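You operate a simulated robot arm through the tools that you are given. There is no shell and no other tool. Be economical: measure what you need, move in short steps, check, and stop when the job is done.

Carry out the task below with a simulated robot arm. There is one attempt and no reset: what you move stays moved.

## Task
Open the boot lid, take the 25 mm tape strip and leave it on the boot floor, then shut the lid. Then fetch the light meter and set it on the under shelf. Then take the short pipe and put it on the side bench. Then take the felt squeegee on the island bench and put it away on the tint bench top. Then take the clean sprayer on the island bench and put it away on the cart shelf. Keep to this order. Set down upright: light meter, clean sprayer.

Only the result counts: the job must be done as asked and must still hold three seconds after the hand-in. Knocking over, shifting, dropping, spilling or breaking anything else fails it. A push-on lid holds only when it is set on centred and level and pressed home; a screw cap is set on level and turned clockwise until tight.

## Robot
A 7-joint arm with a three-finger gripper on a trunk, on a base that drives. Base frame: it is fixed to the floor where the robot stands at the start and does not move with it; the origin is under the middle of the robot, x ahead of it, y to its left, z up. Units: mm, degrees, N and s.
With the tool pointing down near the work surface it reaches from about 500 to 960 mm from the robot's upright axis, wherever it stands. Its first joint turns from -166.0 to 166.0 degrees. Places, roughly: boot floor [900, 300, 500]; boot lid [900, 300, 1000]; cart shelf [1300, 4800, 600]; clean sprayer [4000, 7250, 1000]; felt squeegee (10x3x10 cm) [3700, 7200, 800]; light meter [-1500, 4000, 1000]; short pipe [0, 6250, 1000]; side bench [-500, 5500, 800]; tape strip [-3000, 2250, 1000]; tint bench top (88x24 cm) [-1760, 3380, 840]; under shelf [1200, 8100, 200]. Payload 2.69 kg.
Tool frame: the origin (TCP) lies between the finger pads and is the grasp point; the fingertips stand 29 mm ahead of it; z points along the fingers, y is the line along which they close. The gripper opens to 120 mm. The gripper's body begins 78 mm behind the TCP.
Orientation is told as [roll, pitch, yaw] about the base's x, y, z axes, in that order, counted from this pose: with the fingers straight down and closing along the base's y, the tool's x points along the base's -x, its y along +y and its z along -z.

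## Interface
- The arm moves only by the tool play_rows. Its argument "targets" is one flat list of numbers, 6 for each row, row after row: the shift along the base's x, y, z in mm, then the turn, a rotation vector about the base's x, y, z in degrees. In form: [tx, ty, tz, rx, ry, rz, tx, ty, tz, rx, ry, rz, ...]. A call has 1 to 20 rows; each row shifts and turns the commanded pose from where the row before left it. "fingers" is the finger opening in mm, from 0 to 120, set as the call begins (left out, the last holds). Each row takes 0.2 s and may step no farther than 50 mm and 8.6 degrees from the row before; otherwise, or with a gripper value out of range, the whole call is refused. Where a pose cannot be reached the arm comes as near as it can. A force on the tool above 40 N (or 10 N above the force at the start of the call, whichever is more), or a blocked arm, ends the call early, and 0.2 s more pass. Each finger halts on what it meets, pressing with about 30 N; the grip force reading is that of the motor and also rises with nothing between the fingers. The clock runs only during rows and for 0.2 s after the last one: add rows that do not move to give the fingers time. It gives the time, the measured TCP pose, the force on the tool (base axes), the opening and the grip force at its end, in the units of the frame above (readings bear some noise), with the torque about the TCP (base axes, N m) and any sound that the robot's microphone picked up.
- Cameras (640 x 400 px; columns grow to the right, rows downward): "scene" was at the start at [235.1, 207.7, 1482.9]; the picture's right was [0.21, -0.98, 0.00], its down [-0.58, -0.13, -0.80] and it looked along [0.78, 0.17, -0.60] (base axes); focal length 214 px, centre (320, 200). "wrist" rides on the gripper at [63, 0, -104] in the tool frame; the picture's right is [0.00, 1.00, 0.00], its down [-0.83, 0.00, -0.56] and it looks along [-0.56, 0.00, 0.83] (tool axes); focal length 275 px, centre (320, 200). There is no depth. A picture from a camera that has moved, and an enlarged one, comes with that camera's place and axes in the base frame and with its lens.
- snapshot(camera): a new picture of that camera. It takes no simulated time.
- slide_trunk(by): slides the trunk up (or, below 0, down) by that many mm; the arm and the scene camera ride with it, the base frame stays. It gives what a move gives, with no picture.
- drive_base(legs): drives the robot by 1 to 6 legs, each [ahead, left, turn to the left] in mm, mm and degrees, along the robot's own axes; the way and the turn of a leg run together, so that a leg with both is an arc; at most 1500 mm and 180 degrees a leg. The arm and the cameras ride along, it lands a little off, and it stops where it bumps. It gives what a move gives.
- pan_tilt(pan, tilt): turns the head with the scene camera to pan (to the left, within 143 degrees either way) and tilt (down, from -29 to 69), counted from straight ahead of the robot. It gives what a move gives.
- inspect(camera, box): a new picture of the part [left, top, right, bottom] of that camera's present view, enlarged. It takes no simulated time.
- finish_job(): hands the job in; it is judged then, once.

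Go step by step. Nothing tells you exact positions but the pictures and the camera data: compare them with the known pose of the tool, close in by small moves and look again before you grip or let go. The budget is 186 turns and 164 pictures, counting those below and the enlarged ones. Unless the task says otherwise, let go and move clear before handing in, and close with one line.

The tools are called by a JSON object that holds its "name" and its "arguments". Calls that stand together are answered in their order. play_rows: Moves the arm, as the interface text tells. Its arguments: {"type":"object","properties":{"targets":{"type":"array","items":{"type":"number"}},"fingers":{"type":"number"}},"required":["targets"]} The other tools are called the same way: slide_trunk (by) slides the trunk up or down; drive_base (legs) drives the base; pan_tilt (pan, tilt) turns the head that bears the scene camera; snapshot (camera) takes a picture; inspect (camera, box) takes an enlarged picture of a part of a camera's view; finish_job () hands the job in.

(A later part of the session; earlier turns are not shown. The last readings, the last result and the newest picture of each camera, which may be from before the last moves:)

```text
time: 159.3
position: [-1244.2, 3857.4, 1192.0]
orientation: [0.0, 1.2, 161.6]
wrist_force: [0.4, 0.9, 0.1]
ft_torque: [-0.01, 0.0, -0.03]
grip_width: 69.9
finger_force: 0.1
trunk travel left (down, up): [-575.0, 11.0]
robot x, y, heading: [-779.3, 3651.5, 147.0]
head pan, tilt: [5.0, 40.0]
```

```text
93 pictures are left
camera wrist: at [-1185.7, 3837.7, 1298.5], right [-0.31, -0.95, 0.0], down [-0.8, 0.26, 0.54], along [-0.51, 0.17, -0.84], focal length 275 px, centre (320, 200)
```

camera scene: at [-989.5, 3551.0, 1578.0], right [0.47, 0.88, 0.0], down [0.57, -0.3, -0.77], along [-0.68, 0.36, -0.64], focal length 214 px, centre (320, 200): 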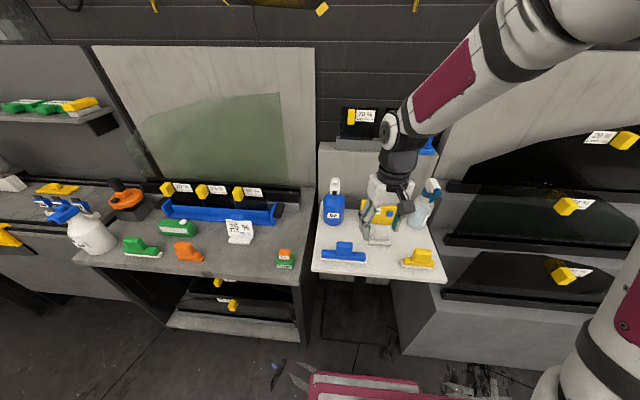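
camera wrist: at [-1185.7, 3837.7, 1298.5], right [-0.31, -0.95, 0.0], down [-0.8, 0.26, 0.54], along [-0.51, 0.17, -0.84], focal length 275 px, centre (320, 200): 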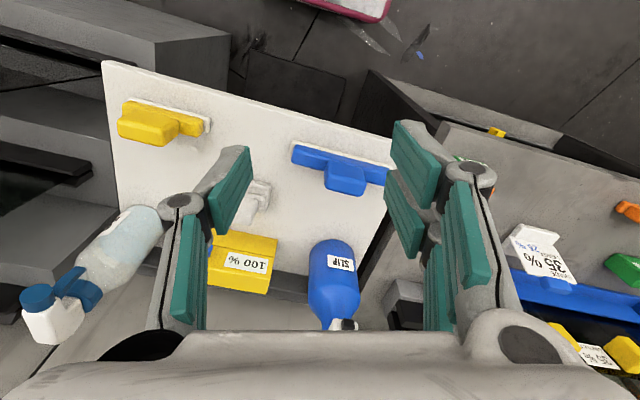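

{"name": "inspect", "arguments": {"camera": "scene", "box": [300, 150, 460, 290]}}

{"name": "play_rows", "arguments": {"targets": [0, 0, 0, 0, 0, -7.3, 0, 0, 0, 0, 0, -7.3, 20, -40, 20, 0, 0, 0, 20, -40, 20, 0, 0, 0], "fingers": 110}}

{"name": "snapshot", "arguments": {"camera": "wrist"}}

{"name": "inspect", "arguments": {"camera": "scene", "box": [300, 150, 460, 290]}}

```text
2.86 times, centred on (380, 220) of scene
camera zoom: at [-989.5, 3551.0, 1578.0], right [0.47, 0.88, 0.0], down [0.57, -0.3, -0.77], along [-0.68, 0.36, -0.64], focal length 613 px, centre (149, 143)
```

zoom: 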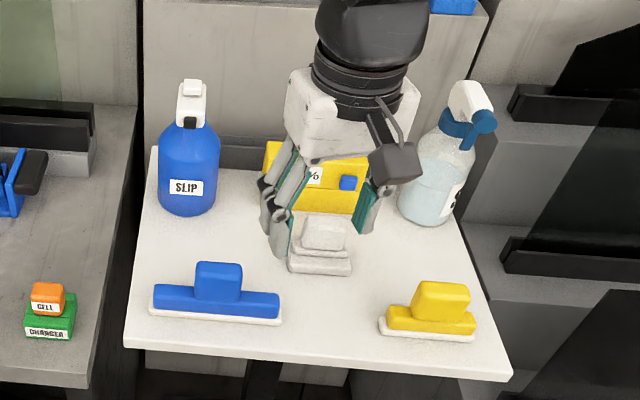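

```text
time: 160.3
position: [-1202.7, 3780.4, 1234.1]
orientation: [0.0, 1.1, 147.0]
wrist_force: [0.2, 0.8, -0.2]
ft_torque: [-0.03, -0.02, -0.03]
grip_width: 110.1
finger_force: 0.0
trunk travel left (down, up): [-575.0, 11.0]
robot x, y, heading: [-782.4, 3651.8, 146.8]
head pan, tilt: [5.0, 40.0]
```

```text
91 pictures are left
camera wrist: at [-1151.4, 3747.3, 1339.2], right [-0.54, -0.84, 0.0], down [-0.71, 0.46, 0.54], along [-0.45, 0.29, -0.84], focal length 275 px, centre (320, 200)
```

wrist: 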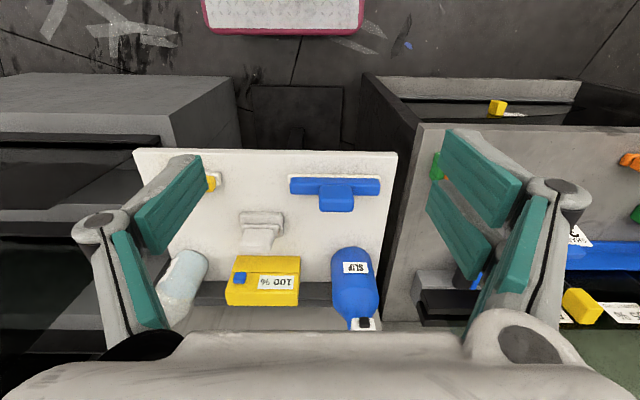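

```text
2.86 times, centred on (380, 220) of scene
camera zoom: at [-989.7, 3551.4, 1578.0], right [0.47, 0.88, 0.0], down [0.57, -0.3, -0.77], along [-0.68, 0.36, -0.64], focal length 613 px, centre (149, 143)
```

zoom: 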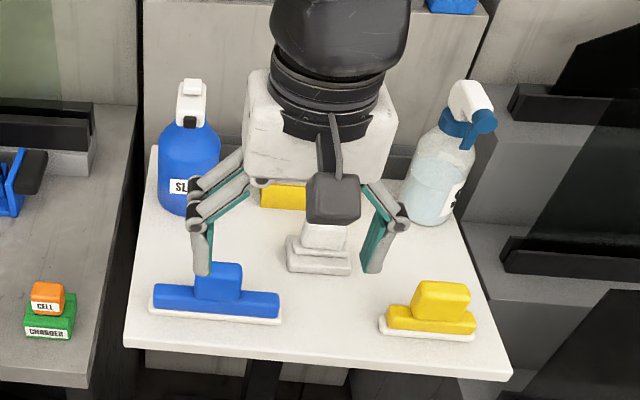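

The meter is about 172 wide × 55 deep × 90 high, on a table at z≈855. Before choosing the grip, I'll look toward the under shelf far along the wall.

{"name": "pan_tilt", "arguments": {"pan": -83, "tilt": 10}}

{"name": "snapshot", "arguments": {"camera": "scene"}}

{"name": "inspect", "arguments": {"camera": "scene", "box": [240, 150, 400, 260]}}

```text
time: 161.9
position: [-1203.3, 3781.1, 1232.6]
orientation: [0.0, 1.2, 147.0]
wrist_force: [0.3, 0.3, -0.7]
ft_torque: [0.02, 0.01, 0.0]
grip_width: 110.2
finger_force: 0.0
trunk travel left (down, up): [-575.0, 11.0]
robot x, y, heading: [-779.8, 3649.9, 146.9]
head pan, tilt: [-83.0, 10.0]
```

```text
89 pictures are left
camera scene: at [-873.7, 3594.6, 1625.6], right [0.9, -0.44, 0.0], down [-0.08, -0.16, -0.98], along [0.43, 0.89, -0.17], focal length 214 px, centre (320, 200)
```

scene: 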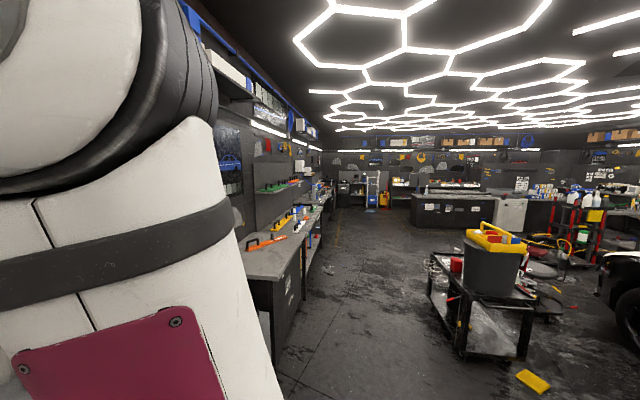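

```text
3.64 times, centred on (320, 205) of scene
camera zoom: at [-873.7, 3594.6, 1625.6], right [0.9, -0.44, 0.0], down [-0.08, -0.16, -0.98], along [0.43, 0.89, -0.17], focal length 780 px, centre (320, 182)
```

zoom: 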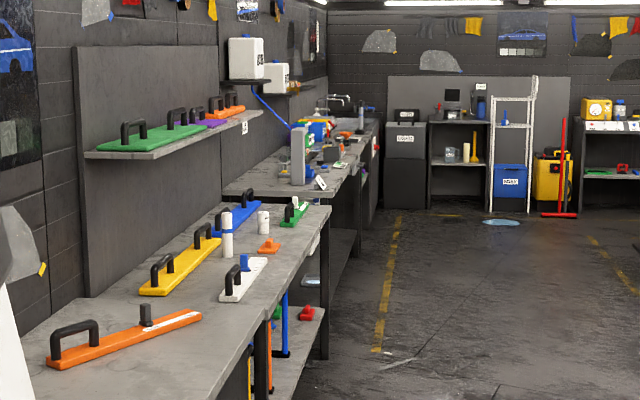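

The under shelf lies beneath the far bench with generous height. I'll grip the meter across its depth with the tool leaning ~25°, so it can go in under the bench. First nudge the base closer.

{"name": "drive_base", "arguments": {"legs": [[80, 100, 0]]}}

{"name": "pan_tilt", "arguments": {"pan": -5, "tilt": 40}}

```text
time: 163.2
position: [-1326.3, 3741.3, 1233.6]
orientation: [0.1, 1.2, 147.1]
wrist_force: [0.8, -0.1, -0.5]
ft_torque: [0.01, -0.03, -0.01]
grip_width: 109.9
finger_force: 0.1
trunk travel left (down, up): [-575.0, 11.0]
robot x, y, heading: [-902.5, 3610.6, 146.9]
head pan, tilt: [-83.0, 10.0]
```

```text
time: 164.7
position: [-1327.2, 3740.2, 1234.3]
orientation: [0.0, 1.2, 147.0]
wrist_force: [-0.1, -0.8, -0.7]
ft_torque: [-0.01, -0.02, -0.02]
grip_width: 110.0
finger_force: 0.0
trunk travel left (down, up): [-575.0, 11.0]
robot x, y, heading: [-900.6, 3608.9, 146.9]
head pan, tilt: [-5.0, 40.0]
```

{"name": "play_rows", "arguments": {"targets": [-15.7, 37, -7.6, 0, 0, -8.18, -15.7, 37, -7.6, 0, 0, -8.18, -15.7, 37, -7.6, 0, 0, -8.18, -15.7, 37, -7.6, 0, 0, -8.18, -15.7, 37, -7.6, 0, 0, -8.18, -15.7, 37, -7.6, 0, 0, -8.18, -15.7, 37, -7.6, 0, 0, -8.18, -15.7, 37, -7.6, 0, 0, -8.18, -15.7, 37, -7.6, 0, 0, -8.18, -15.7, 37, -7.6, 0, 0, -8.18, -15.7, 37, -7.6, 0, 0, -8.18]}}

{"name": "snapshot", "arguments": {"camera": "wrist"}}

{"name": "inspect", "arguments": {"camera": "scene", "box": [280, 100, 480, 240]}}

```text
time: 167.1
position: [-1499.8, 4146.3, 1152.3]
orientation: [0.1, 1.2, 57.0]
wrist_force: [0.1, -0.3, 0.8]
ft_torque: [0.08, 0.01, 0.0]
grip_width: 110.0
finger_force: 0.1
trunk travel left (down, up): [-575.0, 11.0]
robot x, y, heading: [-900.4, 3608.9, 146.7]
head pan, tilt: [-5.0, 40.0]
```

```text
87 pictures are left
camera wrist: at [-1531.3, 4095.5, 1257.3], right [-0.84, 0.54, 0.0], down [0.46, 0.71, 0.54], along [0.29, 0.45, -0.84], focal length 275 px, centre (320, 200)
```

wrist: 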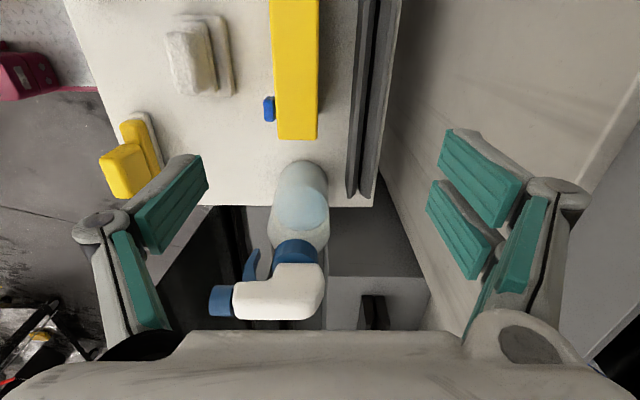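

```text
2.86 times, centred on (380, 170) of scene
camera zoom: at [-1104.1, 3522.3, 1577.9], right [0.62, 0.79, 0.0], down [0.51, -0.4, -0.77], along [-0.6, 0.47, -0.64], focal length 613 px, centre (149, 286)
```

zoom: 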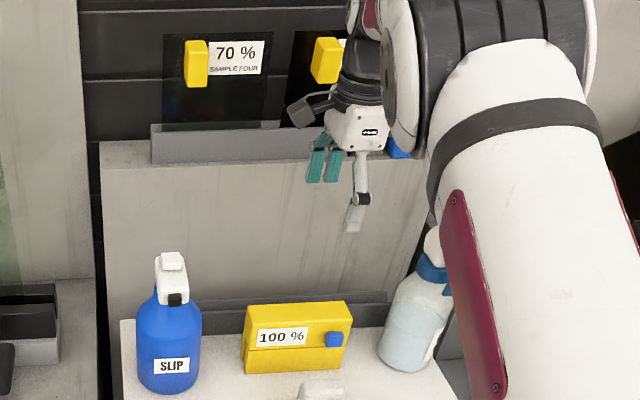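

Box is 51 mm deep; correct 28 mm toward me and lean the tool 25°, with opening 78.

{"name": "play_rows", "arguments": {"targets": [3.3, -7.8, 0, 5.24, -3.4, 0, 3.3, -7.8, 0, 5.24, -3.4, 0, 3.3, -7.8, 0, 5.24, -3.4, 0, 3.3, -7.8, 0, 5.24, -3.4, 0, 0, 0, -30, 0, 0, 0, 0, 0, -30, 0, 0, 0], "fingers": 78}}

{"name": "snapshot", "arguments": {"camera": "wrist"}}

{"name": "inspect", "arguments": {"camera": "scene", "box": [280, 120, 480, 260]}}

```text
time: 168.5
position: [-1486.5, 4116.5, 1090.0]
orientation: [0.1, -23.8, 57.1]
wrist_force: [0.4, 0.7, 0.1]
ft_torque: [0.0, -0.03, 0.03]
grip_width: 78.2
finger_force: 0.1
trunk travel left (down, up): [-575.0, 11.0]
robot x, y, heading: [-902.6, 3613.8, 146.9]
head pan, tilt: [-5.0, 40.0]
```

```text
85 pictures are left
camera wrist: at [-1539.8, 4031.8, 1159.8], right [-0.84, 0.54, 0.0], down [0.29, 0.45, 0.84], along [0.46, 0.71, -0.54], focal length 275 px, centre (320, 200)
```

wrist: 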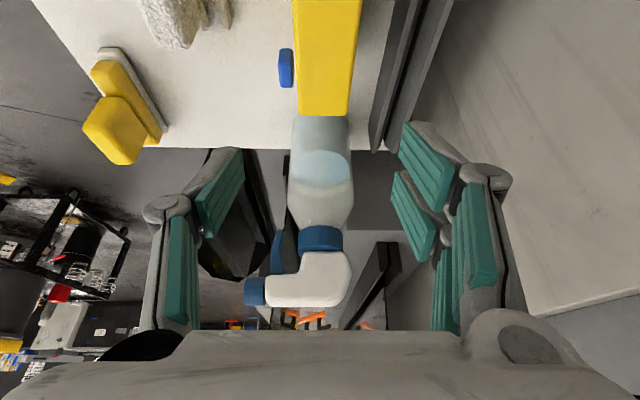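

```text
2.86 times, centred on (380, 190) of scene
camera zoom: at [-1104.0, 3522.8, 1577.9], right [0.62, 0.79, 0.0], down [0.51, -0.4, -0.77], along [-0.6, 0.47, -0.64], focal length 613 px, centre (149, 229)
```

zoom: 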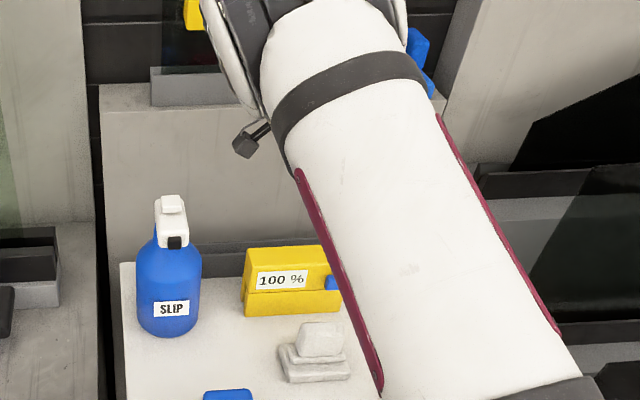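

Top of the box is nearer z≈965 than thought. Descend partway and re-check.

{"name": "play_rows", "arguments": {"targets": [-2.5, 1.6, -30, 0, 0, 0, 0, 0, -30, 0, 0, 0, 0, 0, -30, 0, 0, 0]}}

{"name": "snapshot", "arguments": {"camera": "wrist"}}

{"name": "pan_tilt", "arguments": {"pan": 20, "tilt": 40}}

{"name": "inspect", "arguments": {"camera": "scene", "box": [320, 100, 540, 260]}}

```text
time: 169.3
position: [-1488.0, 4119.6, 997.2]
orientation: [0.1, -23.8, 57.1]
wrist_force: [-0.3, -0.6, 0.3]
ft_torque: [0.02, 0.02, 0.03]
grip_width: 78.1
finger_force: 0.0
trunk travel left (down, up): [-575.0, 11.0]
robot x, y, heading: [-901.0, 3608.4, 147.0]
head pan, tilt: [-5.0, 40.0]
```

```text
83 pictures are left
camera wrist: at [-1541.7, 4035.6, 1068.1], right [-0.84, 0.54, 0.0], down [0.29, 0.45, 0.84], along [0.46, 0.71, -0.54], focal length 275 px, centre (320, 200)
```

wrist: 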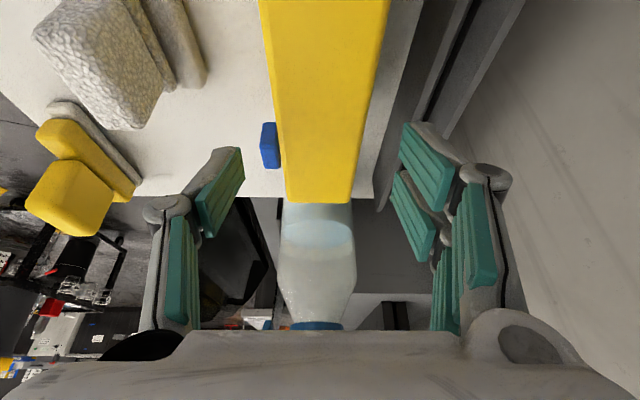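

```text
time: 170.2
position: [-1488.5, 4121.4, 998.7]
orientation: [0.1, -23.8, 57.0]
wrist_force: [0.4, -0.3, -0.1]
ft_torque: [-0.02, 0.01, -0.01]
grip_width: 78.0
finger_force: 0.0
trunk travel left (down, up): [-575.0, 11.0]
robot x, y, heading: [-901.6, 3611.6, 146.9]
head pan, tilt: [20.0, 40.0]
```

```text
2.50 times, centred on (430, 180) of scene
camera zoom: at [-1120.0, 3489.7, 1578.0], right [0.23, 0.97, 0.0], down [0.63, -0.15, -0.77], along [-0.75, 0.17, -0.64], focal length 536 px, centre (45, 250)
```

zoom: 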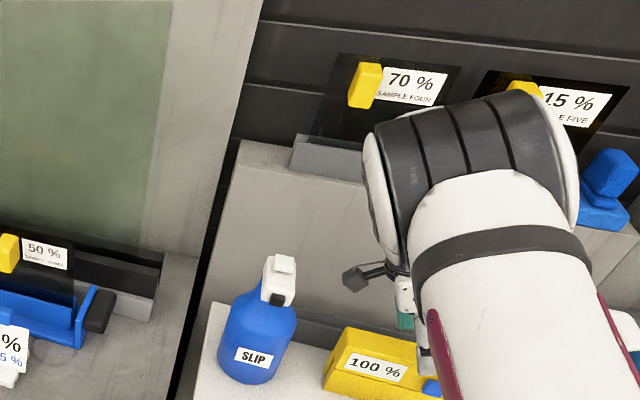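

Aligned. Descend to grip height with the camera clear of the blue bottle.

{"name": "play_rows", "arguments": {"targets": [-2, -3.4, -20, 0, 0, 0, 0, 0, -20, 0, 0, 0, 0, 0, -17, 0, 0, 0]}}

{"name": "inspect", "arguments": {"camera": "scene", "box": [360, 160, 520, 280]}}

{"name": "snapshot", "arguments": {"camera": "wrist"}}

```text
time: 171.0
position: [-1490.3, 4117.0, 942.2]
orientation: [0.2, -23.8, 57.0]
wrist_force: [0.0, -0.2, 0.0]
ft_torque: [0.03, 0.03, 0.02]
grip_width: 77.8
finger_force: 0.1
trunk travel left (down, up): [-575.0, 11.0]
robot x, y, heading: [-902.8, 3610.8, 146.9]
head pan, tilt: [20.0, 40.0]
```

```text
3.33 times, centred on (440, 220) of scene
camera zoom: at [-1120.0, 3489.6, 1578.0], right [0.23, 0.97, 0.0], down [0.63, -0.15, -0.77], along [-0.75, 0.17, -0.64], focal length 715 px, centre (-80, 133)
```

zoom: 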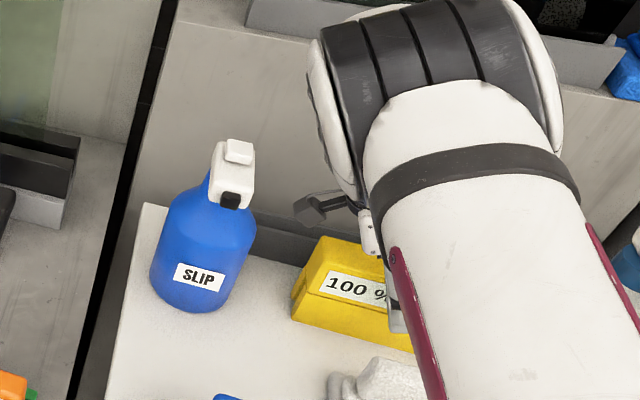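

```text
80 pictures are left
camera wrist: at [-1543.5, 4031.2, 1011.4], right [-0.84, 0.54, 0.0], down [0.29, 0.45, 0.84], along [0.46, 0.71, -0.54], focal length 275 px, centre (320, 200)
```

wrist: 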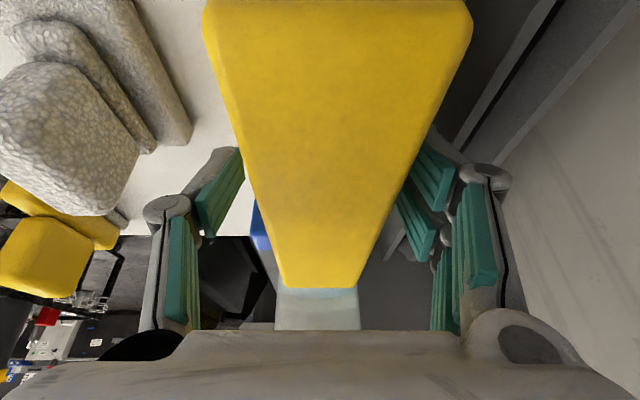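

Box is between the pads. Close and lift a little.

{"name": "play_rows", "arguments": {"targets": [0, 0, 0, 0, 0, 0, 0, 0, 0, 0, 0, 0, 0, 0, 0, 0, 0, 0], "fingers": 20}}

{"name": "play_rows", "arguments": {"targets": [0, 0, 15, 0, 0, 0, 0, 0, 20, 0, 0, 0, 0, 0, 30, 0, 0, 0, 0, 0, 30, 0, 0, 0]}}

{"name": "inspect", "arguments": {"camera": "scene", "box": [320, 120, 540, 280]}}

{"name": "snapshot", "arguments": {"camera": "wrist"}}

```text
time: 171.8
position: [-1490.7, 4115.7, 941.7]
orientation: [0.2, -23.8, 57.0]
wrist_force: [-3.4, 0.8, 3.3]
ft_torque: [0.16, 0.4, -0.08]
grip_width: 43.5
finger_force: 30.0
trunk travel left (down, up): [-575.0, 11.0]
robot x, y, heading: [-900.0, 3609.6, 146.8]
head pan, tilt: [20.0, 40.0]
```

```text
time: 172.8
position: [-1490.7, 4116.2, 1037.8]
orientation: [0.1, -23.8, 57.0]
wrist_force: [-0.2, 0.3, -2.7]
ft_torque: [0.01, -0.03, -0.01]
grip_width: 43.7
finger_force: 29.9
trunk travel left (down, up): [-575.0, 11.0]
robot x, y, heading: [-903.6, 3607.7, 146.9]
head pan, tilt: [20.0, 40.0]
```

```text
2.50 times, centred on (430, 200) of scene
camera zoom: at [-1120.2, 3489.8, 1578.0], right [0.23, 0.97, 0.0], down [0.63, -0.15, -0.77], along [-0.75, 0.17, -0.64], focal length 536 px, centre (45, 200)
```

zoom: 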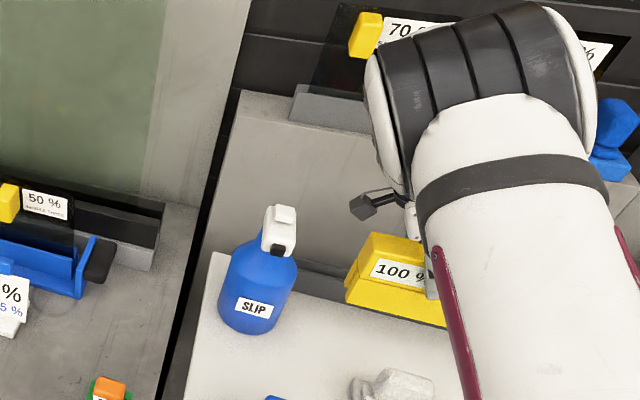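

```text
78 pictures are left
camera wrist: at [-1543.3, 4031.1, 1108.6], right [-0.84, 0.54, 0.0], down [0.29, 0.45, 0.84], along [0.46, 0.71, -0.54], focal length 275 px, centre (320, 200)
```

wrist: 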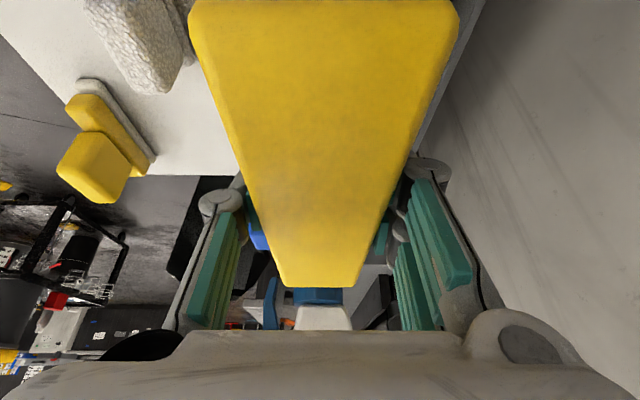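

Held well. Lift above the bottles, retract, then turn the tool so the box's long axis points away from me.

{"name": "play_rows", "arguments": {"targets": [0, 0, 45, 0, 0, 0, 0, 0, 45, 0, 0, 0, 0, 0, 45, 0, 0, 0, 0, 0, 45, 0, 0, 0, 35, -23, 0, 0, 0, 0, 35, -23, 0, 0, 0, 0, 35, -23, 0, 0, 0, 0, 35, -23, 0, 0, 0, 0, 35, -23, 0, 0, 0, 0, 35, -23, 0, 0, 0, 0]}}

{"name": "play_rows", "arguments": {"targets": [0, -15, 0, 0, 0, 8.18, 0, -15, 0, 0, 0, 8.18, 0, -15, 0, 0, 0, 8.18, 0, -15, 0, 0, 0, 8.18, 0, -15, 0, 0, 0, 8.18, 0, -15, 0, 0, 0, 8.18, 0, -15, 0, 0, 0, 8.18, 0, -15, 0, 0, 0, 8.18, 0, -15, 0, 0, 0, 8.18, 0, -15, 0, 0, 0, 8.18, 0, -15, 0, 0, 0, 8.18]}}

{"name": "snapshot", "arguments": {"camera": "scene"}}

```text
time: 175.0
position: [-1281.8, 3975.8, 1218.3]
orientation: [0.2, -23.8, 57.0]
wrist_force: [-0.7, -0.2, -3.7]
ft_torque: [0.02, -0.03, 0.01]
grip_width: 43.6
finger_force: 29.6
trunk travel left (down, up): [-575.0, 11.0]
robot x, y, heading: [-900.0, 3609.7, 146.7]
head pan, tilt: [20.0, 40.0]
```

```text
time: 177.4
position: [-1290.6, 3816.8, 1226.0]
orientation: [0.2, -23.7, 147.2]
wrist_force: [0.3, -0.3, -2.3]
ft_torque: [0.01, -0.01, 0.0]
grip_width: 43.6
finger_force: 30.3
out of reach, approached as far as the arm can: row 10, 11
trunk travel left (down, up): [-575.0, 11.0]
robot x, y, heading: [-900.2, 3610.1, 147.0]
head pan, tilt: [20.0, 40.0]
```

```text
77 pictures are left
camera scene: at [-1120.1, 3489.6, 1577.9], right [0.23, 0.97, 0.0], down [0.63, -0.15, -0.77], along [-0.75, 0.17, -0.64], focal length 214 px, centre (320, 200)
```

scene: 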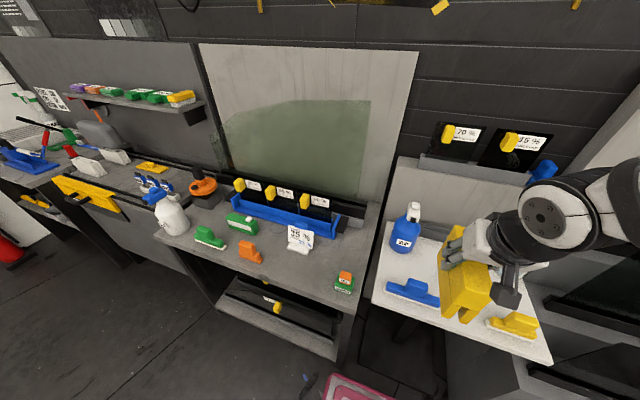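

Now drive along the aisle to the under shelf area.

{"name": "drive_base", "arguments": {"legs": [[-180, 0, 0], [0, -1200, 0], [0, -1200, 0], [0, -1200, 0], [0, -1000, 0]]}}

{"name": "pan_tilt", "arguments": {"pan": -15, "tilt": 35}}

{"name": "snapshot", "arguments": {"camera": "scene"}}

```text
time: 200.6
position: [1396.0, 7521.0, 1225.5]
orientation: [0.1, -23.7, 147.3]
wrist_force: [-0.4, -0.2, -3.4]
ft_torque: [0.02, 0.04, -0.02]
grip_width: 43.9
finger_force: 30.0
trunk travel left (down, up): [-575.0, 11.0]
robot x, y, heading: [1786.9, 7314.5, 147.3]
head pan, tilt: [20.0, 40.0]
```

```text
time: 201.6
position: [1395.3, 7520.2, 1226.8]
orientation: [0.1, -23.7, 147.5]
wrist_force: [1.1, 0.0, -2.0]
ft_torque: [0.0, 0.03, -0.02]
grip_width: 43.5
finger_force: 30.6
trunk travel left (down, up): [-575.0, 11.0]
robot x, y, heading: [1786.0, 7316.0, 147.1]
head pan, tilt: [-15.0, 35.0]
```

```text
76 pictures are left
camera scene: at [1592.4, 7240.3, 1585.5], right [0.74, 0.67, 0.0], down [0.39, -0.42, -0.82], along [-0.55, 0.61, -0.57], focal length 214 px, centre (320, 200)
```

scene: 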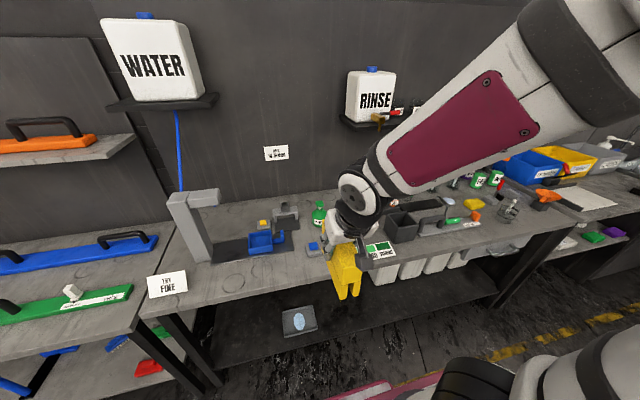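

The under shelf (black, under the sink bench) is free around n≈7450. Shift right to face it, then lower the trunk while clear of the bench front.

{"name": "drive_base", "arguments": {"legs": [[-40, -290, 1]]}}

{"name": "slide_trunk", "arguments": {"by": -300}}

{"name": "slide_trunk", "arguments": {"by": -260}}

{"name": "pan_tilt", "arguments": {"pan": 0, "tilt": 40}}

{"name": "snapshot", "arguments": {"camera": "scene"}}

{"name": "snapshot", "arguments": {"camera": "wrist"}}

```text
time: 203.6
position: [1576.1, 7730.3, 1226.7]
orientation: [0.1, -23.7, 148.5]
wrist_force: [-0.2, 0.2, -2.0]
ft_torque: [-0.03, 0.01, -0.04]
grip_width: 43.5
finger_force: 30.3
trunk travel left (down, up): [-575.0, 11.0]
robot x, y, heading: [1973.3, 7536.6, 148.3]
head pan, tilt: [-15.0, 35.0]
```

```text
time: 206.6
position: [1385.3, 7847.7, 927.2]
orientation: [0.0, -23.5, 148.4]
wrist_force: [3.9, -5.2, 14.5]
ft_torque: [0.14, 0.49, 0.01]
grip_width: 43.7
finger_force: 30.6
trunk travel left (down, up): [-275.0, 311.0]
robot x, y, heading: [1970.2, 7535.3, 148.7]
head pan, tilt: [-15.0, 35.0]
```

```text
time: 207.1
position: [1383.0, 7848.6, 923.3]
orientation: [0.1, -23.7, 148.5]
wrist_force: [8.9, -4.4, 22.4]
ft_torque: [0.09, -0.56, -0.08]
grip_width: 43.2
finger_force: 29.8
trunk travel left (down, up): [-267.0, 319.0]
robot x, y, heading: [1967.4, 7530.4, 148.5]
head pan, tilt: [-15.0, 35.0]
stopped: the force on the tool passed its limit at 67 N (the readings are from after the stop); the commanded pose is now the measured one
```

```text
time: 207.8
position: [1383.5, 7849.3, 923.4]
orientation: [0.0, -23.8, 148.5]
wrist_force: [6.4, -4.5, 33.6]
ft_torque: [0.24, -0.57, -0.15]
grip_width: 43.7
finger_force: 29.9
trunk travel left (down, up): [-267.0, 319.0]
robot x, y, heading: [1967.1, 7534.3, 148.6]
head pan, tilt: [0.0, 40.0]
```

```text
75 pictures are left
camera scene: at [1573.1, 7554.7, 1270.9], right [0.52, 0.85, 0.0], down [0.55, -0.34, -0.77], along [-0.65, 0.4, -0.64], focal length 214 px, centre (320, 200)
```

scene: 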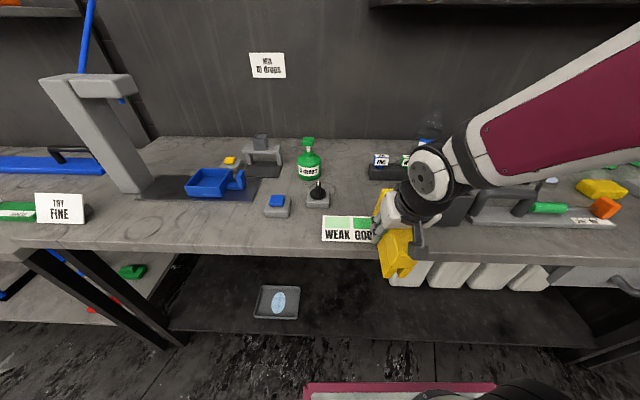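

```text
74 pictures are left
camera wrist: at [1468.8, 7796.5, 993.1], right [-0.52, -0.86, 0.0], down [-0.46, 0.28, 0.84], along [-0.72, 0.44, -0.54], focal length 275 px, centre (320, 200)
```

wrist: 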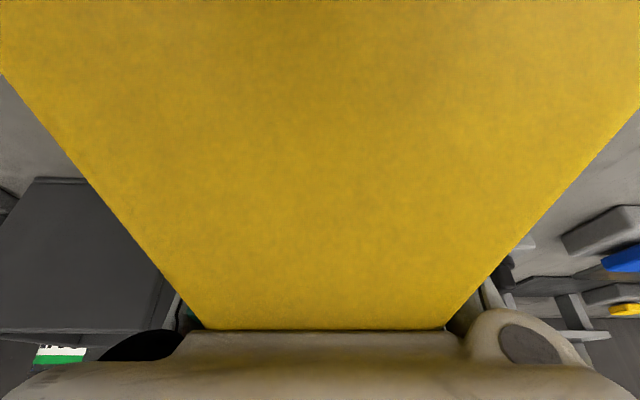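

The trunk moves forward as it lowers, and the box touched the bench front. I'll inspect closely before moving.

{"name": "inspect", "arguments": {"camera": "scene", "box": [320, 140, 480, 300]}}

```text
2.50 times, centred on (400, 220) of scene
camera zoom: at [1573.1, 7554.7, 1270.9], right [0.52, 0.85, 0.0], down [0.55, -0.34, -0.77], along [-0.65, 0.4, -0.64], focal length 536 px, centre (120, 150)
```

zoom: 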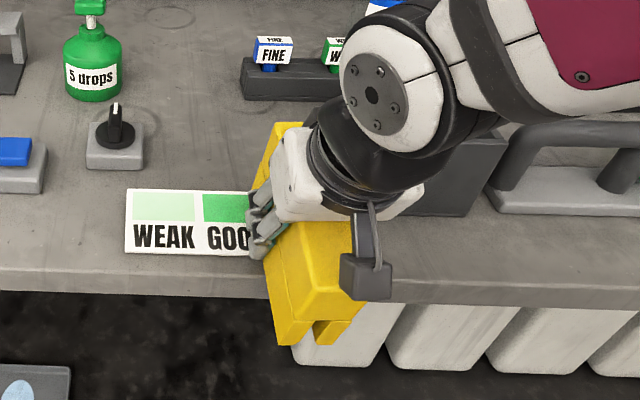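

The box rests on the bench's front edge beside the flat card. Lift straight up, and check the hold.

{"name": "play_rows", "arguments": {"targets": [0, 0, 10, 0, 0, 0, 0, 0, 20, 0, 0, 0, 0, 0, 30, 0, 0, 0, 0, 0, 40, 0, 0, 0]}}

{"name": "snapshot", "arguments": {"camera": "wrist"}}

{"name": "inspect", "arguments": {"camera": "scene", "box": [320, 100, 480, 280]}}

```text
time: 208.8
position: [1382.1, 7850.8, 1021.6]
orientation: [0.0, -23.5, 148.5]
wrist_force: [0.1, 0.3, -2.9]
ft_torque: [-0.01, 0.04, -0.02]
grip_width: 43.5
finger_force: 29.7
trunk travel left (down, up): [-267.0, 319.0]
robot x, y, heading: [1966.4, 7533.9, 148.5]
head pan, tilt: [0.0, 40.0]
```

```text
72 pictures are left
camera wrist: at [1468.0, 7797.6, 1093.4], right [-0.52, -0.85, 0.0], down [-0.46, 0.28, 0.84], along [-0.72, 0.44, -0.54], focal length 275 px, centre (320, 200)
```

wrist: 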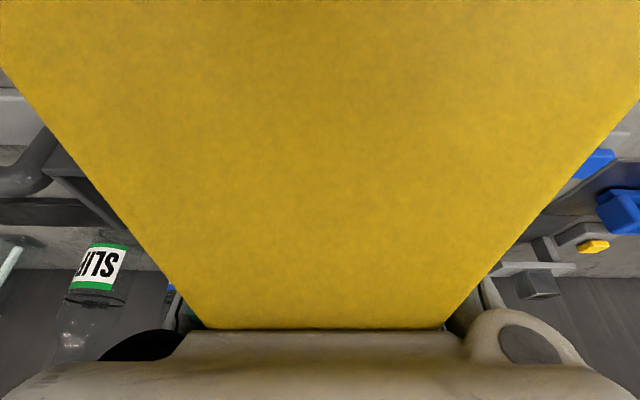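

```text
2.22 times, centred on (400, 190) of scene
camera zoom: at [1571.8, 7555.4, 1270.4], right [0.52, 0.85, 0.0], down [0.55, -0.34, -0.77], along [-0.65, 0.4, -0.64], focal length 477 px, centre (142, 222)
```

zoom: 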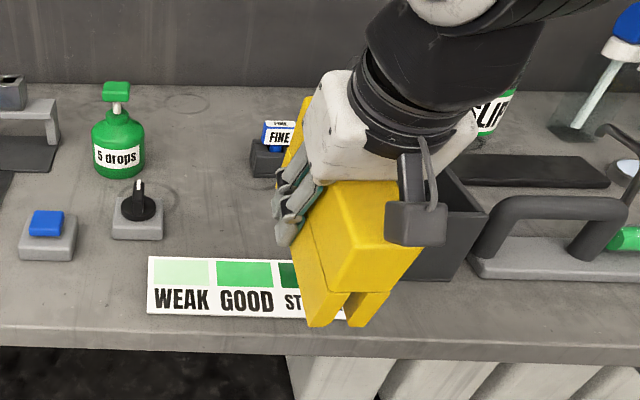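

The box slid up into the fingers and tilted ~12° in the grip, but is secure. I'll level it by reducing the tool's lean, back the base away 260 mm, then lower.

{"name": "play_rows", "arguments": {"targets": [0, 0, 10, -3.29, -5.37, 0, 0, 0, 10, -3.29, -5.37, 0]}}

{"name": "drive_base", "arguments": {"legs": [[-260, 0, 0]]}}

{"name": "slide_trunk", "arguments": {"by": -130}}

{"name": "slide_trunk", "arguments": {"by": -130}}

{"name": "snapshot", "arguments": {"camera": "scene"}}

```text
time: 209.4
position: [1383.4, 7847.9, 1041.2]
orientation: [0.1, -10.9, 148.5]
wrist_force: [-1.2, 0.1, -3.4]
ft_torque: [0.01, -0.01, 0.0]
grip_width: 43.6
finger_force: 29.8
trunk travel left (down, up): [-267.0, 319.0]
robot x, y, heading: [1967.6, 7533.3, 148.3]
head pan, tilt: [0.0, 40.0]
```

```text
time: 211.3
position: [1611.0, 7706.4, 1041.6]
orientation: [0.0, -10.9, 148.7]
wrist_force: [0.1, -0.7, -2.6]
ft_torque: [0.05, 0.05, -0.01]
grip_width: 43.8
finger_force: 30.2
trunk travel left (down, up): [-267.0, 319.0]
robot x, y, heading: [2199.9, 7389.8, 148.4]
head pan, tilt: [0.0, 40.0]
```

```text
time: 212.9
position: [1610.9, 7706.6, 911.3]
orientation: [0.2, -10.9, 148.7]
wrist_force: [-0.3, -0.2, -2.6]
ft_torque: [0.0, 0.0, -0.03]
grip_width: 43.5
finger_force: 29.8
trunk travel left (down, up): [-137.0, 449.0]
robot x, y, heading: [2202.9, 7395.9, 148.4]
head pan, tilt: [0.0, 40.0]
```

```text
time: 214.5
position: [1612.2, 7706.7, 781.8]
orientation: [-0.1, -11.0, 148.6]
wrist_force: [0.6, -0.9, -1.9]
ft_torque: [0.0, 0.04, 0.01]
grip_width: 43.7
finger_force: 30.5
trunk travel left (down, up): [-7.0, 579.0]
robot x, y, heading: [2201.9, 7394.6, 148.6]
head pan, tilt: [0.0, 40.0]
```

```text
70 pictures are left
camera scene: at [1776.3, 7429.0, 1010.5], right [0.52, 0.85, 0.0], down [0.55, -0.34, -0.77], along [-0.65, 0.4, -0.64], focal length 214 px, centre (320, 200)
```

scene: 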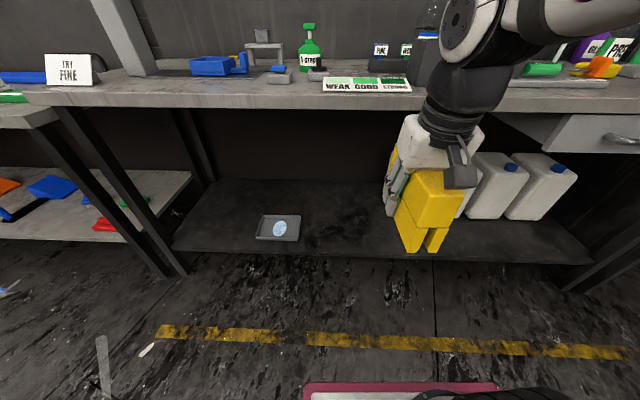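

Box looks level. The free shelf spot is between tray and canisters. Lower the arm in front of the bench and shift slightly left.

{"name": "play_rows", "arguments": {"targets": [0, 0, -45, 0, 0, 0, 0, 0, -45, 0, 0, 0, 0, 0, -45, 0, 0, 0, 0, 0, -45, 0, 0, 0, 0, 0, -45, 0, 0, 0, 0, 0, -45, 0, 0, 0, 0, 0, -45, 0, 0, 0, 0, 0, -45, 0, 0, 0]}}

{"name": "drive_base", "arguments": {"legs": [[0, 60, 0]]}}

{"name": "pan_tilt", "arguments": {"pan": 0, "tilt": 30}}

{"name": "snapshot", "arguments": {"camera": "scene"}}

{"name": "snapshot", "arguments": {"camera": "wrist"}}

```text
time: 216.3
position: [1583.3, 7719.2, 430.4]
orientation: [0.0, -11.0, 148.6]
wrist_force: [0.2, -0.4, -2.1]
ft_torque: [0.03, 0.02, -0.04]
grip_width: 43.6
finger_force: 29.5
out of reach, approached as far as the arm can: row 4, 5, 6, 7
trunk travel left (down, up): [-7.0, 579.0]
robot x, y, heading: [2199.6, 7397.1, 148.7]
head pan, tilt: [0.0, 40.0]
```

```text
time: 217.3
position: [1552.8, 7668.0, 430.3]
orientation: [0.0, -10.9, 148.6]
wrist_force: [0.3, 0.3, -2.5]
ft_torque: [0.03, 0.03, 0.0]
grip_width: 43.5
finger_force: 29.5
trunk travel left (down, up): [-7.0, 579.0]
robot x, y, heading: [2165.1, 7339.6, 148.7]
head pan, tilt: [0.0, 40.0]
```

```text
time: 218.0
position: [1550.0, 7667.3, 430.4]
orientation: [0.0, -10.9, 148.6]
wrist_force: [1.1, -1.1, -3.1]
ft_torque: [0.05, 0.02, 0.0]
grip_width: 43.6
finger_force: 29.8
trunk travel left (down, up): [-7.0, 579.0]
robot x, y, heading: [2168.9, 7335.0, 148.8]
head pan, tilt: [0.0, 30.0]
```

```text
69 pictures are left
camera scene: at [1739.8, 7379.7, 1025.8], right [0.52, 0.85, 0.0], down [0.43, -0.26, -0.87], along [-0.74, 0.45, -0.5], focal length 214 px, centre (320, 200)
```

scene: 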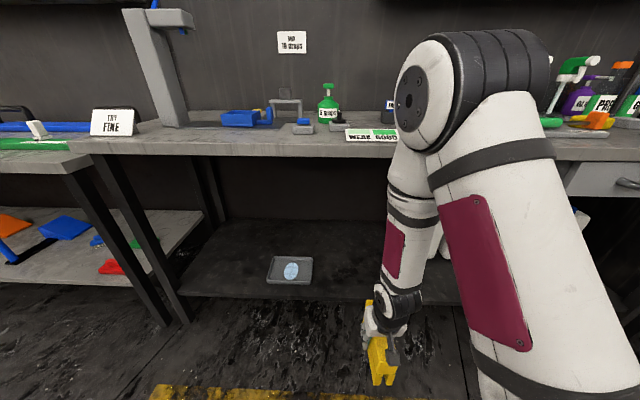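

```text
68 pictures are left
camera wrist: at [1622.4, 7625.0, 521.2], right [-0.52, -0.86, 0.0], down [-0.61, 0.37, 0.7], along [-0.6, 0.36, -0.71], focal length 275 px, centre (320, 200)
```

wrist: 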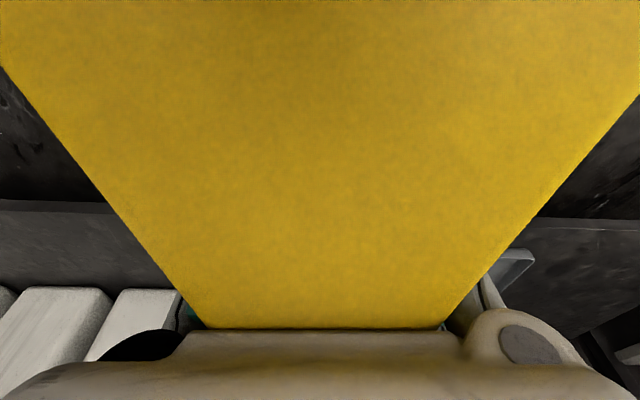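

The forearm slopes down from an elbow above bench level, so I'll reach in with the arm (base staying put). First step: lower and move forward to just before the shelf.

{"name": "play_rows", "arguments": {"targets": [-20, 12, -20, 0, 0, 0, -20, 12, -20, 0, 0, 0, -20, 12, -20, 0, 0, 0, -17, 10, -15, 0, 0, 0]}}

{"name": "snapshot", "arguments": {"camera": "scene"}}

{"name": "snapshot", "arguments": {"camera": "wrist"}}

```text
time: 219.0
position: [1474.9, 7714.3, 354.7]
orientation: [0.1, -10.9, 148.6]
wrist_force: [0.0, 0.1, -3.3]
ft_torque: [0.04, 0.08, 0.02]
grip_width: 43.6
finger_force: 29.6
trunk travel left (down, up): [-7.0, 579.0]
robot x, y, heading: [2168.4, 7341.0, 148.2]
head pan, tilt: [0.0, 30.0]
```

```text
67 pictures are left
camera scene: at [1739.8, 7379.7, 1025.9], right [0.52, 0.85, 0.0], down [0.43, -0.26, -0.87], along [-0.74, 0.45, -0.5], focal length 214 px, centre (320, 200)
```

scene: 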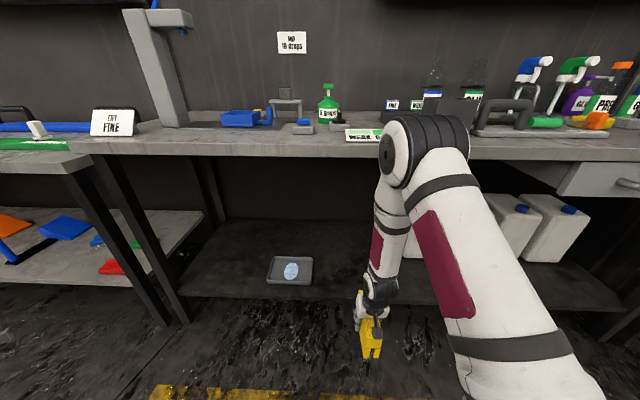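

```text
66 pictures are left
camera wrist: at [1546.2, 7671.1, 445.4], right [-0.52, -0.86, 0.0], down [-0.61, 0.37, 0.7], along [-0.6, 0.36, -0.71], focal length 275 px, centre (320, 200)
```

wrist: 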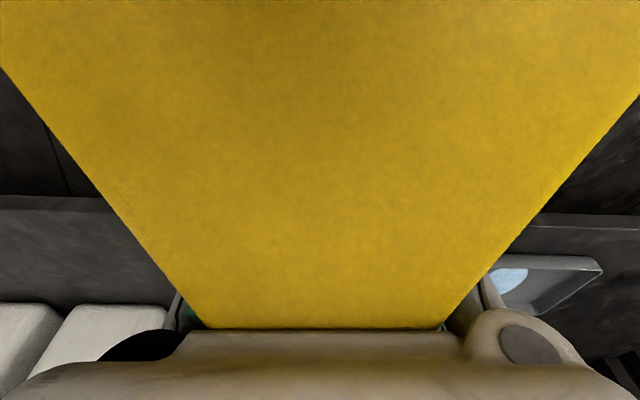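

The elbow would hit the bench, so this steep grip won't work for the low shelf. I'll back out and re-grip: set the meter down on a free strip of the bench's front edge, then take it from its near end with a flatter tool. Back out first.

{"name": "play_rows", "arguments": {"targets": [17, -10, 15, 0, 0, 0, 20, -12, 20, 0, 0, 0, 20, -12, 20, 0, 0, 0, 20, -12, 20, 0, 0, 0]}}

{"name": "drive_base", "arguments": {"legs": [[-180, 0, 0], [0, 309, 0]]}}

{"name": "slide_trunk", "arguments": {"by": 300}}

{"name": "play_rows", "arguments": {"targets": [0, 0, 45, 0, 0, 0, 0, 0, 45, 0, 0, 0, 0, 0, 45, 0, 0, 0, 0, 0, 45, 0, 0, 0, 0, 0, 45, 0, 0, 0, 0, 0, 45, 0, 0, 0, 0, 0, 45, 0, 0, 0]}}

{"name": "pan_tilt", "arguments": {"pan": 0, "tilt": 40}}

{"name": "snapshot", "arguments": {"camera": "scene"}}

```text
time: 220.0
position: [1551.1, 7668.3, 431.6]
orientation: [0.0, -11.0, 148.6]
wrist_force: [0.5, -0.1, -2.6]
ft_torque: [-0.02, 0.03, 0.01]
grip_width: 43.7
finger_force: 30.3
trunk travel left (down, up): [-7.0, 579.0]
robot x, y, heading: [2168.6, 7339.4, 148.5]
head pan, tilt: [0.0, 30.0]
```

```text
time: 223.2
position: [1543.2, 7310.6, 432.2]
orientation: [0.0, -10.9, 148.5]
wrist_force: [0.2, 0.7, -2.0]
ft_torque: [0.0, 0.04, -0.01]
grip_width: 43.7
finger_force: 30.3
trunk travel left (down, up): [-7.0, 579.0]
robot x, y, heading: [2162.6, 6981.2, 148.7]
head pan, tilt: [0.0, 30.0]
```

```text
time: 226.2
position: [1543.4, 7311.2, 733.1]
orientation: [0.0, -10.9, 148.6]
wrist_force: [-0.3, 0.5, -2.8]
ft_torque: [0.0, 0.05, 0.02]
grip_width: 43.5
finger_force: 29.8
trunk travel left (down, up): [-307.0, 279.0]
robot x, y, heading: [2159.2, 6979.9, 148.7]
head pan, tilt: [0.0, 30.0]
```

```text
time: 227.8
position: [1544.4, 7310.7, 1047.8]
orientation: [0.0, -10.9, 148.5]
wrist_force: [-0.4, 0.8, -3.6]
ft_torque: [0.02, 0.02, 0.02]
grip_width: 43.8
finger_force: 30.0
trunk travel left (down, up): [-307.0, 279.0]
robot x, y, heading: [2161.9, 6982.9, 148.4]
head pan, tilt: [0.0, 30.0]
```

```text
time: 228.5
position: [1544.0, 7309.6, 1047.8]
orientation: [-0.1, -10.8, 148.7]
wrist_force: [0.7, -0.5, -2.1]
ft_torque: [0.0, 0.0, -0.02]
grip_width: 43.4
finger_force: 30.3
trunk travel left (down, up): [-307.0, 279.0]
robot x, y, heading: [2162.2, 6982.3, 148.7]
head pan, tilt: [0.0, 40.0]
```

```text
65 pictures are left
camera scene: at [1774.7, 6995.0, 1310.3], right [0.52, 0.85, 0.0], down [0.55, -0.34, -0.77], along [-0.65, 0.4, -0.64], focal length 214 px, centre (320, 200)
```

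scene: 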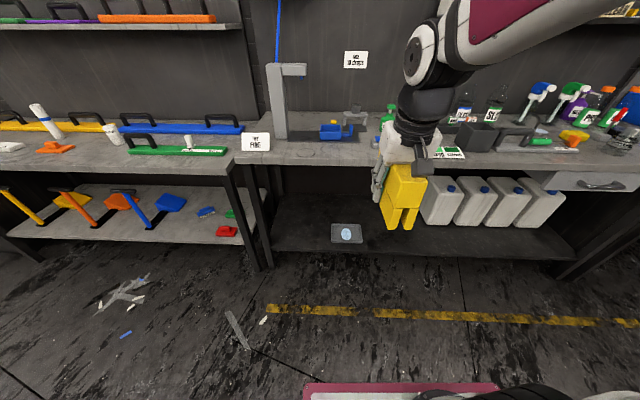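

Drive forward 300 mm and bring the box above the bench front edge.

{"name": "drive_base", "arguments": {"legs": [[300, 0, 0]]}}

{"name": "play_rows", "arguments": {"targets": [-32, 19.6, -20, 0, 0, 0, -32, 19.6, -20, 0, 0, 0, -32, 19.6, -15, 0, 0, 0]}}

{"name": "snapshot", "arguments": {"camera": "scene"}}

{"name": "inspect", "arguments": {"camera": "scene", "box": [260, 100, 460, 260]}}

```text
time: 230.6
position: [1286.2, 7462.6, 1047.2]
orientation: [0.0, -10.9, 149.0]
wrist_force: [0.6, 0.0, -3.7]
ft_torque: [0.04, 0.05, 0.02]
grip_width: 43.7
finger_force: 30.0
trunk travel left (down, up): [-307.0, 279.0]
robot x, y, heading: [1902.9, 7141.1, 148.8]
head pan, tilt: [0.0, 40.0]
```

```text
time: 231.4
position: [1189.8, 7522.1, 993.8]
orientation: [0.1, -10.9, 149.0]
wrist_force: [0.5, 0.5, -1.8]
ft_torque: [0.06, 0.02, -0.01]
grip_width: 43.5
finger_force: 30.2
trunk travel left (down, up): [-307.0, 279.0]
robot x, y, heading: [1906.0, 7139.2, 148.8]
head pan, tilt: [0.0, 40.0]
```

```text
64 pictures are left
camera scene: at [1519.3, 7148.5, 1310.3], right [0.52, 0.86, 0.0], down [0.55, -0.33, -0.77], along [-0.66, 0.4, -0.64], focal length 214 px, centre (320, 200)
```

scene: 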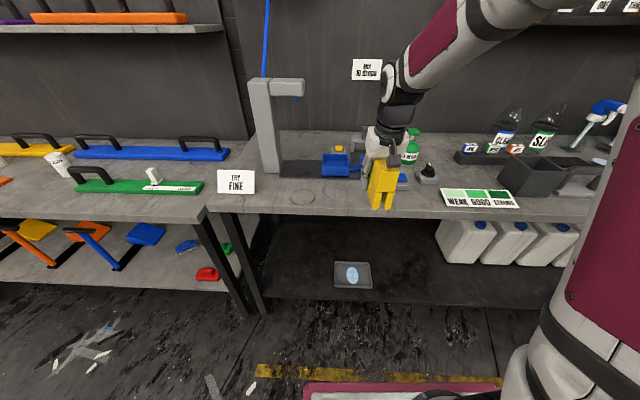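

```text
2.50 times, centred on (360, 180) of scene
camera zoom: at [1519.3, 7148.5, 1310.3], right [0.52, 0.86, 0.0], down [0.55, -0.33, -0.77], along [-0.66, 0.4, -0.64], focal length 536 px, centre (220, 250)
```

zoom: 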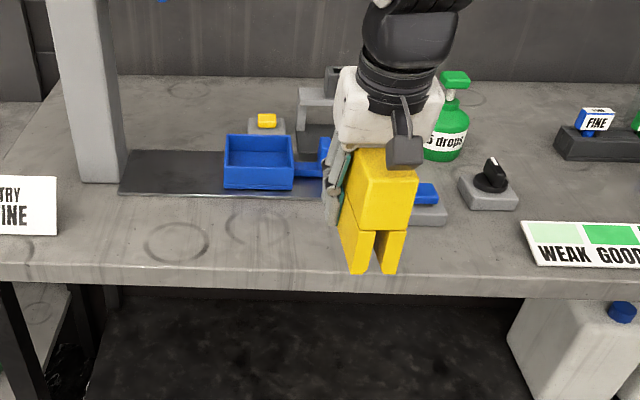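

Shift 60 mm left and 30 mm forward, then lower to just above the bench.

{"name": "play_rows", "arguments": {"targets": [-28.5, -17.8, 0, 0, 0, 0, -28.5, -17.8, 0, 0, 0, 0, 0, 0, -20, 0, 0, 0, 0, 0, -20, 0, 0, 0]}}

{"name": "inspect", "arguments": {"camera": "scene", "box": [260, 120, 440, 250]}}

```text
time: 232.4
position: [1132.1, 7486.2, 952.2]
orientation: [0.1, -11.0, 148.9]
wrist_force: [0.3, 0.5, -3.3]
ft_torque: [0.03, 0.03, -0.02]
grip_width: 43.5
finger_force: 30.0
trunk travel left (down, up): [-307.0, 279.0]
robot x, y, heading: [1907.3, 7138.0, 148.7]
head pan, tilt: [0.0, 40.0]
```

```text
3.08 times, centred on (350, 185) of scene
camera zoom: at [1519.0, 7148.6, 1310.2], right [0.52, 0.86, 0.0], down [0.55, -0.33, -0.77], along [-0.66, 0.4, -0.64], focal length 660 px, centre (228, 246)
```

zoom: 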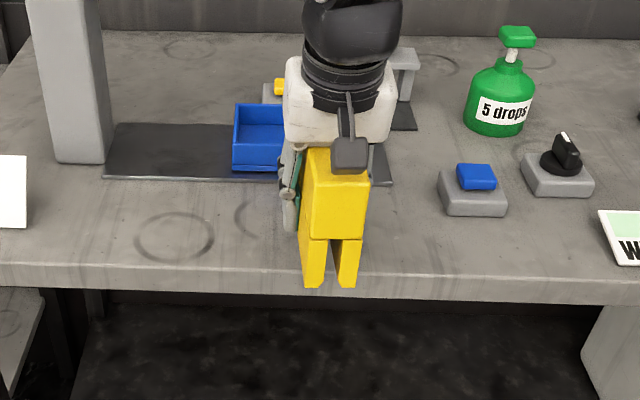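

{"name": "play_rows", "arguments": {"targets": [-10.3, 6.2, -8, 0, 0, 0, 0, 0, -6, 0, 0, 0, 0, 0, -5, 0, 0, 0, 0, 0, -5, 0, 0, 0]}}

{"name": "inspect", "arguments": {"camera": "scene", "box": [300, 140, 420, 240]}}

```text
time: 233.4
position: [1123.7, 7492.0, 927.4]
orientation: [-0.1, -10.9, 148.9]
wrist_force: [-0.1, -0.7, -3.3]
ft_torque: [-0.02, 0.01, 0.01]
grip_width: 43.5
finger_force: 30.0
trunk travel left (down, up): [-307.0, 279.0]
robot x, y, heading: [1902.7, 7140.4, 148.7]
head pan, tilt: [0.0, 40.0]
```

```text
4.00 times, centred on (360, 190) of scene
camera zoom: at [1518.9, 7148.7, 1310.2], right [0.52, 0.86, 0.0], down [0.55, -0.33, -0.77], along [-0.66, 0.4, -0.64], focal length 858 px, centre (160, 240)
```

zoom: 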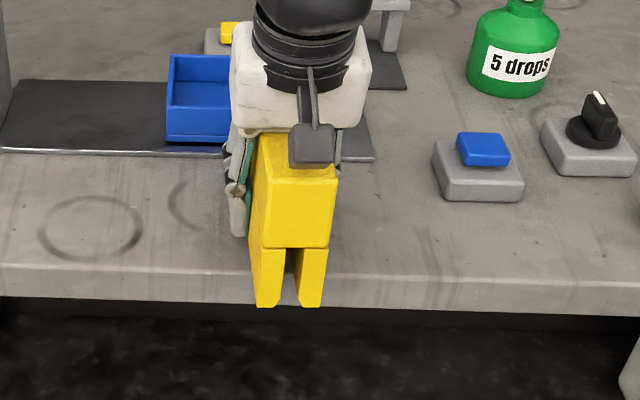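

{"name": "play_rows", "arguments": {"targets": [0, 0, -3, 0, 0, 0, 0, 0, -3, 0, 0, 0, 0, 0, -2, 0, 0, 0, 0, 0, 0, 0, 0, 0]}}

{"name": "play_rows", "arguments": {"targets": [0, 0, -2, 0, 0, 0, 0, 0, -2, 0, 0, 0, 0, 0, -2, 0, 0, 0, 0, 0, 0, 0, 0, 0]}}

```text
time: 234.4
position: [1124.9, 7491.7, 920.4]
orientation: [0.0, -10.8, 148.9]
wrist_force: [0.4, -0.6, -3.3]
ft_torque: [0.02, 0.04, -0.01]
grip_width: 43.7
finger_force: 29.9
trunk travel left (down, up): [-307.0, 279.0]
robot x, y, heading: [1904.0, 7138.1, 148.8]
head pan, tilt: [0.0, 40.0]
```

```text
time: 235.4
position: [1123.1, 7492.8, 915.4]
orientation: [0.1, -11.1, 149.0]
wrist_force: [3.0, -0.7, 11.9]
ft_torque: [0.46, 0.72, -0.07]
grip_width: 43.8
finger_force: 30.2
trunk travel left (down, up): [-307.0, 279.0]
robot x, y, heading: [1903.2, 7137.3, 149.0]
head pan, tilt: [0.0, 40.0]
```

Far end touches first; tilt the tool back a couple of degrees to level the box and settle it.

{"name": "play_rows", "arguments": {"targets": [0, 0, 0, 1.04, 1.7, 0, 0, 0, -1.5, 0, 0, 0, 0, 0, 0, 0, 0, 0]}}

```text
time: 236.0
position: [1123.9, 7492.3, 915.8]
orientation: [0.2, -13.3, 148.8]
wrist_force: [1.5, -2.0, 16.6]
ft_torque: [-0.21, -0.86, -0.06]
grip_width: 43.4
finger_force: 29.6
trunk travel left (down, up): [-307.0, 279.0]
robot x, y, heading: [1905.0, 7139.4, 148.7]
head pan, tilt: [0.0, 40.0]
stopped in row 3: the force on the tool passed its limit at 42 N (the readings are from after the stop); the commanded pose is now the measured one
```

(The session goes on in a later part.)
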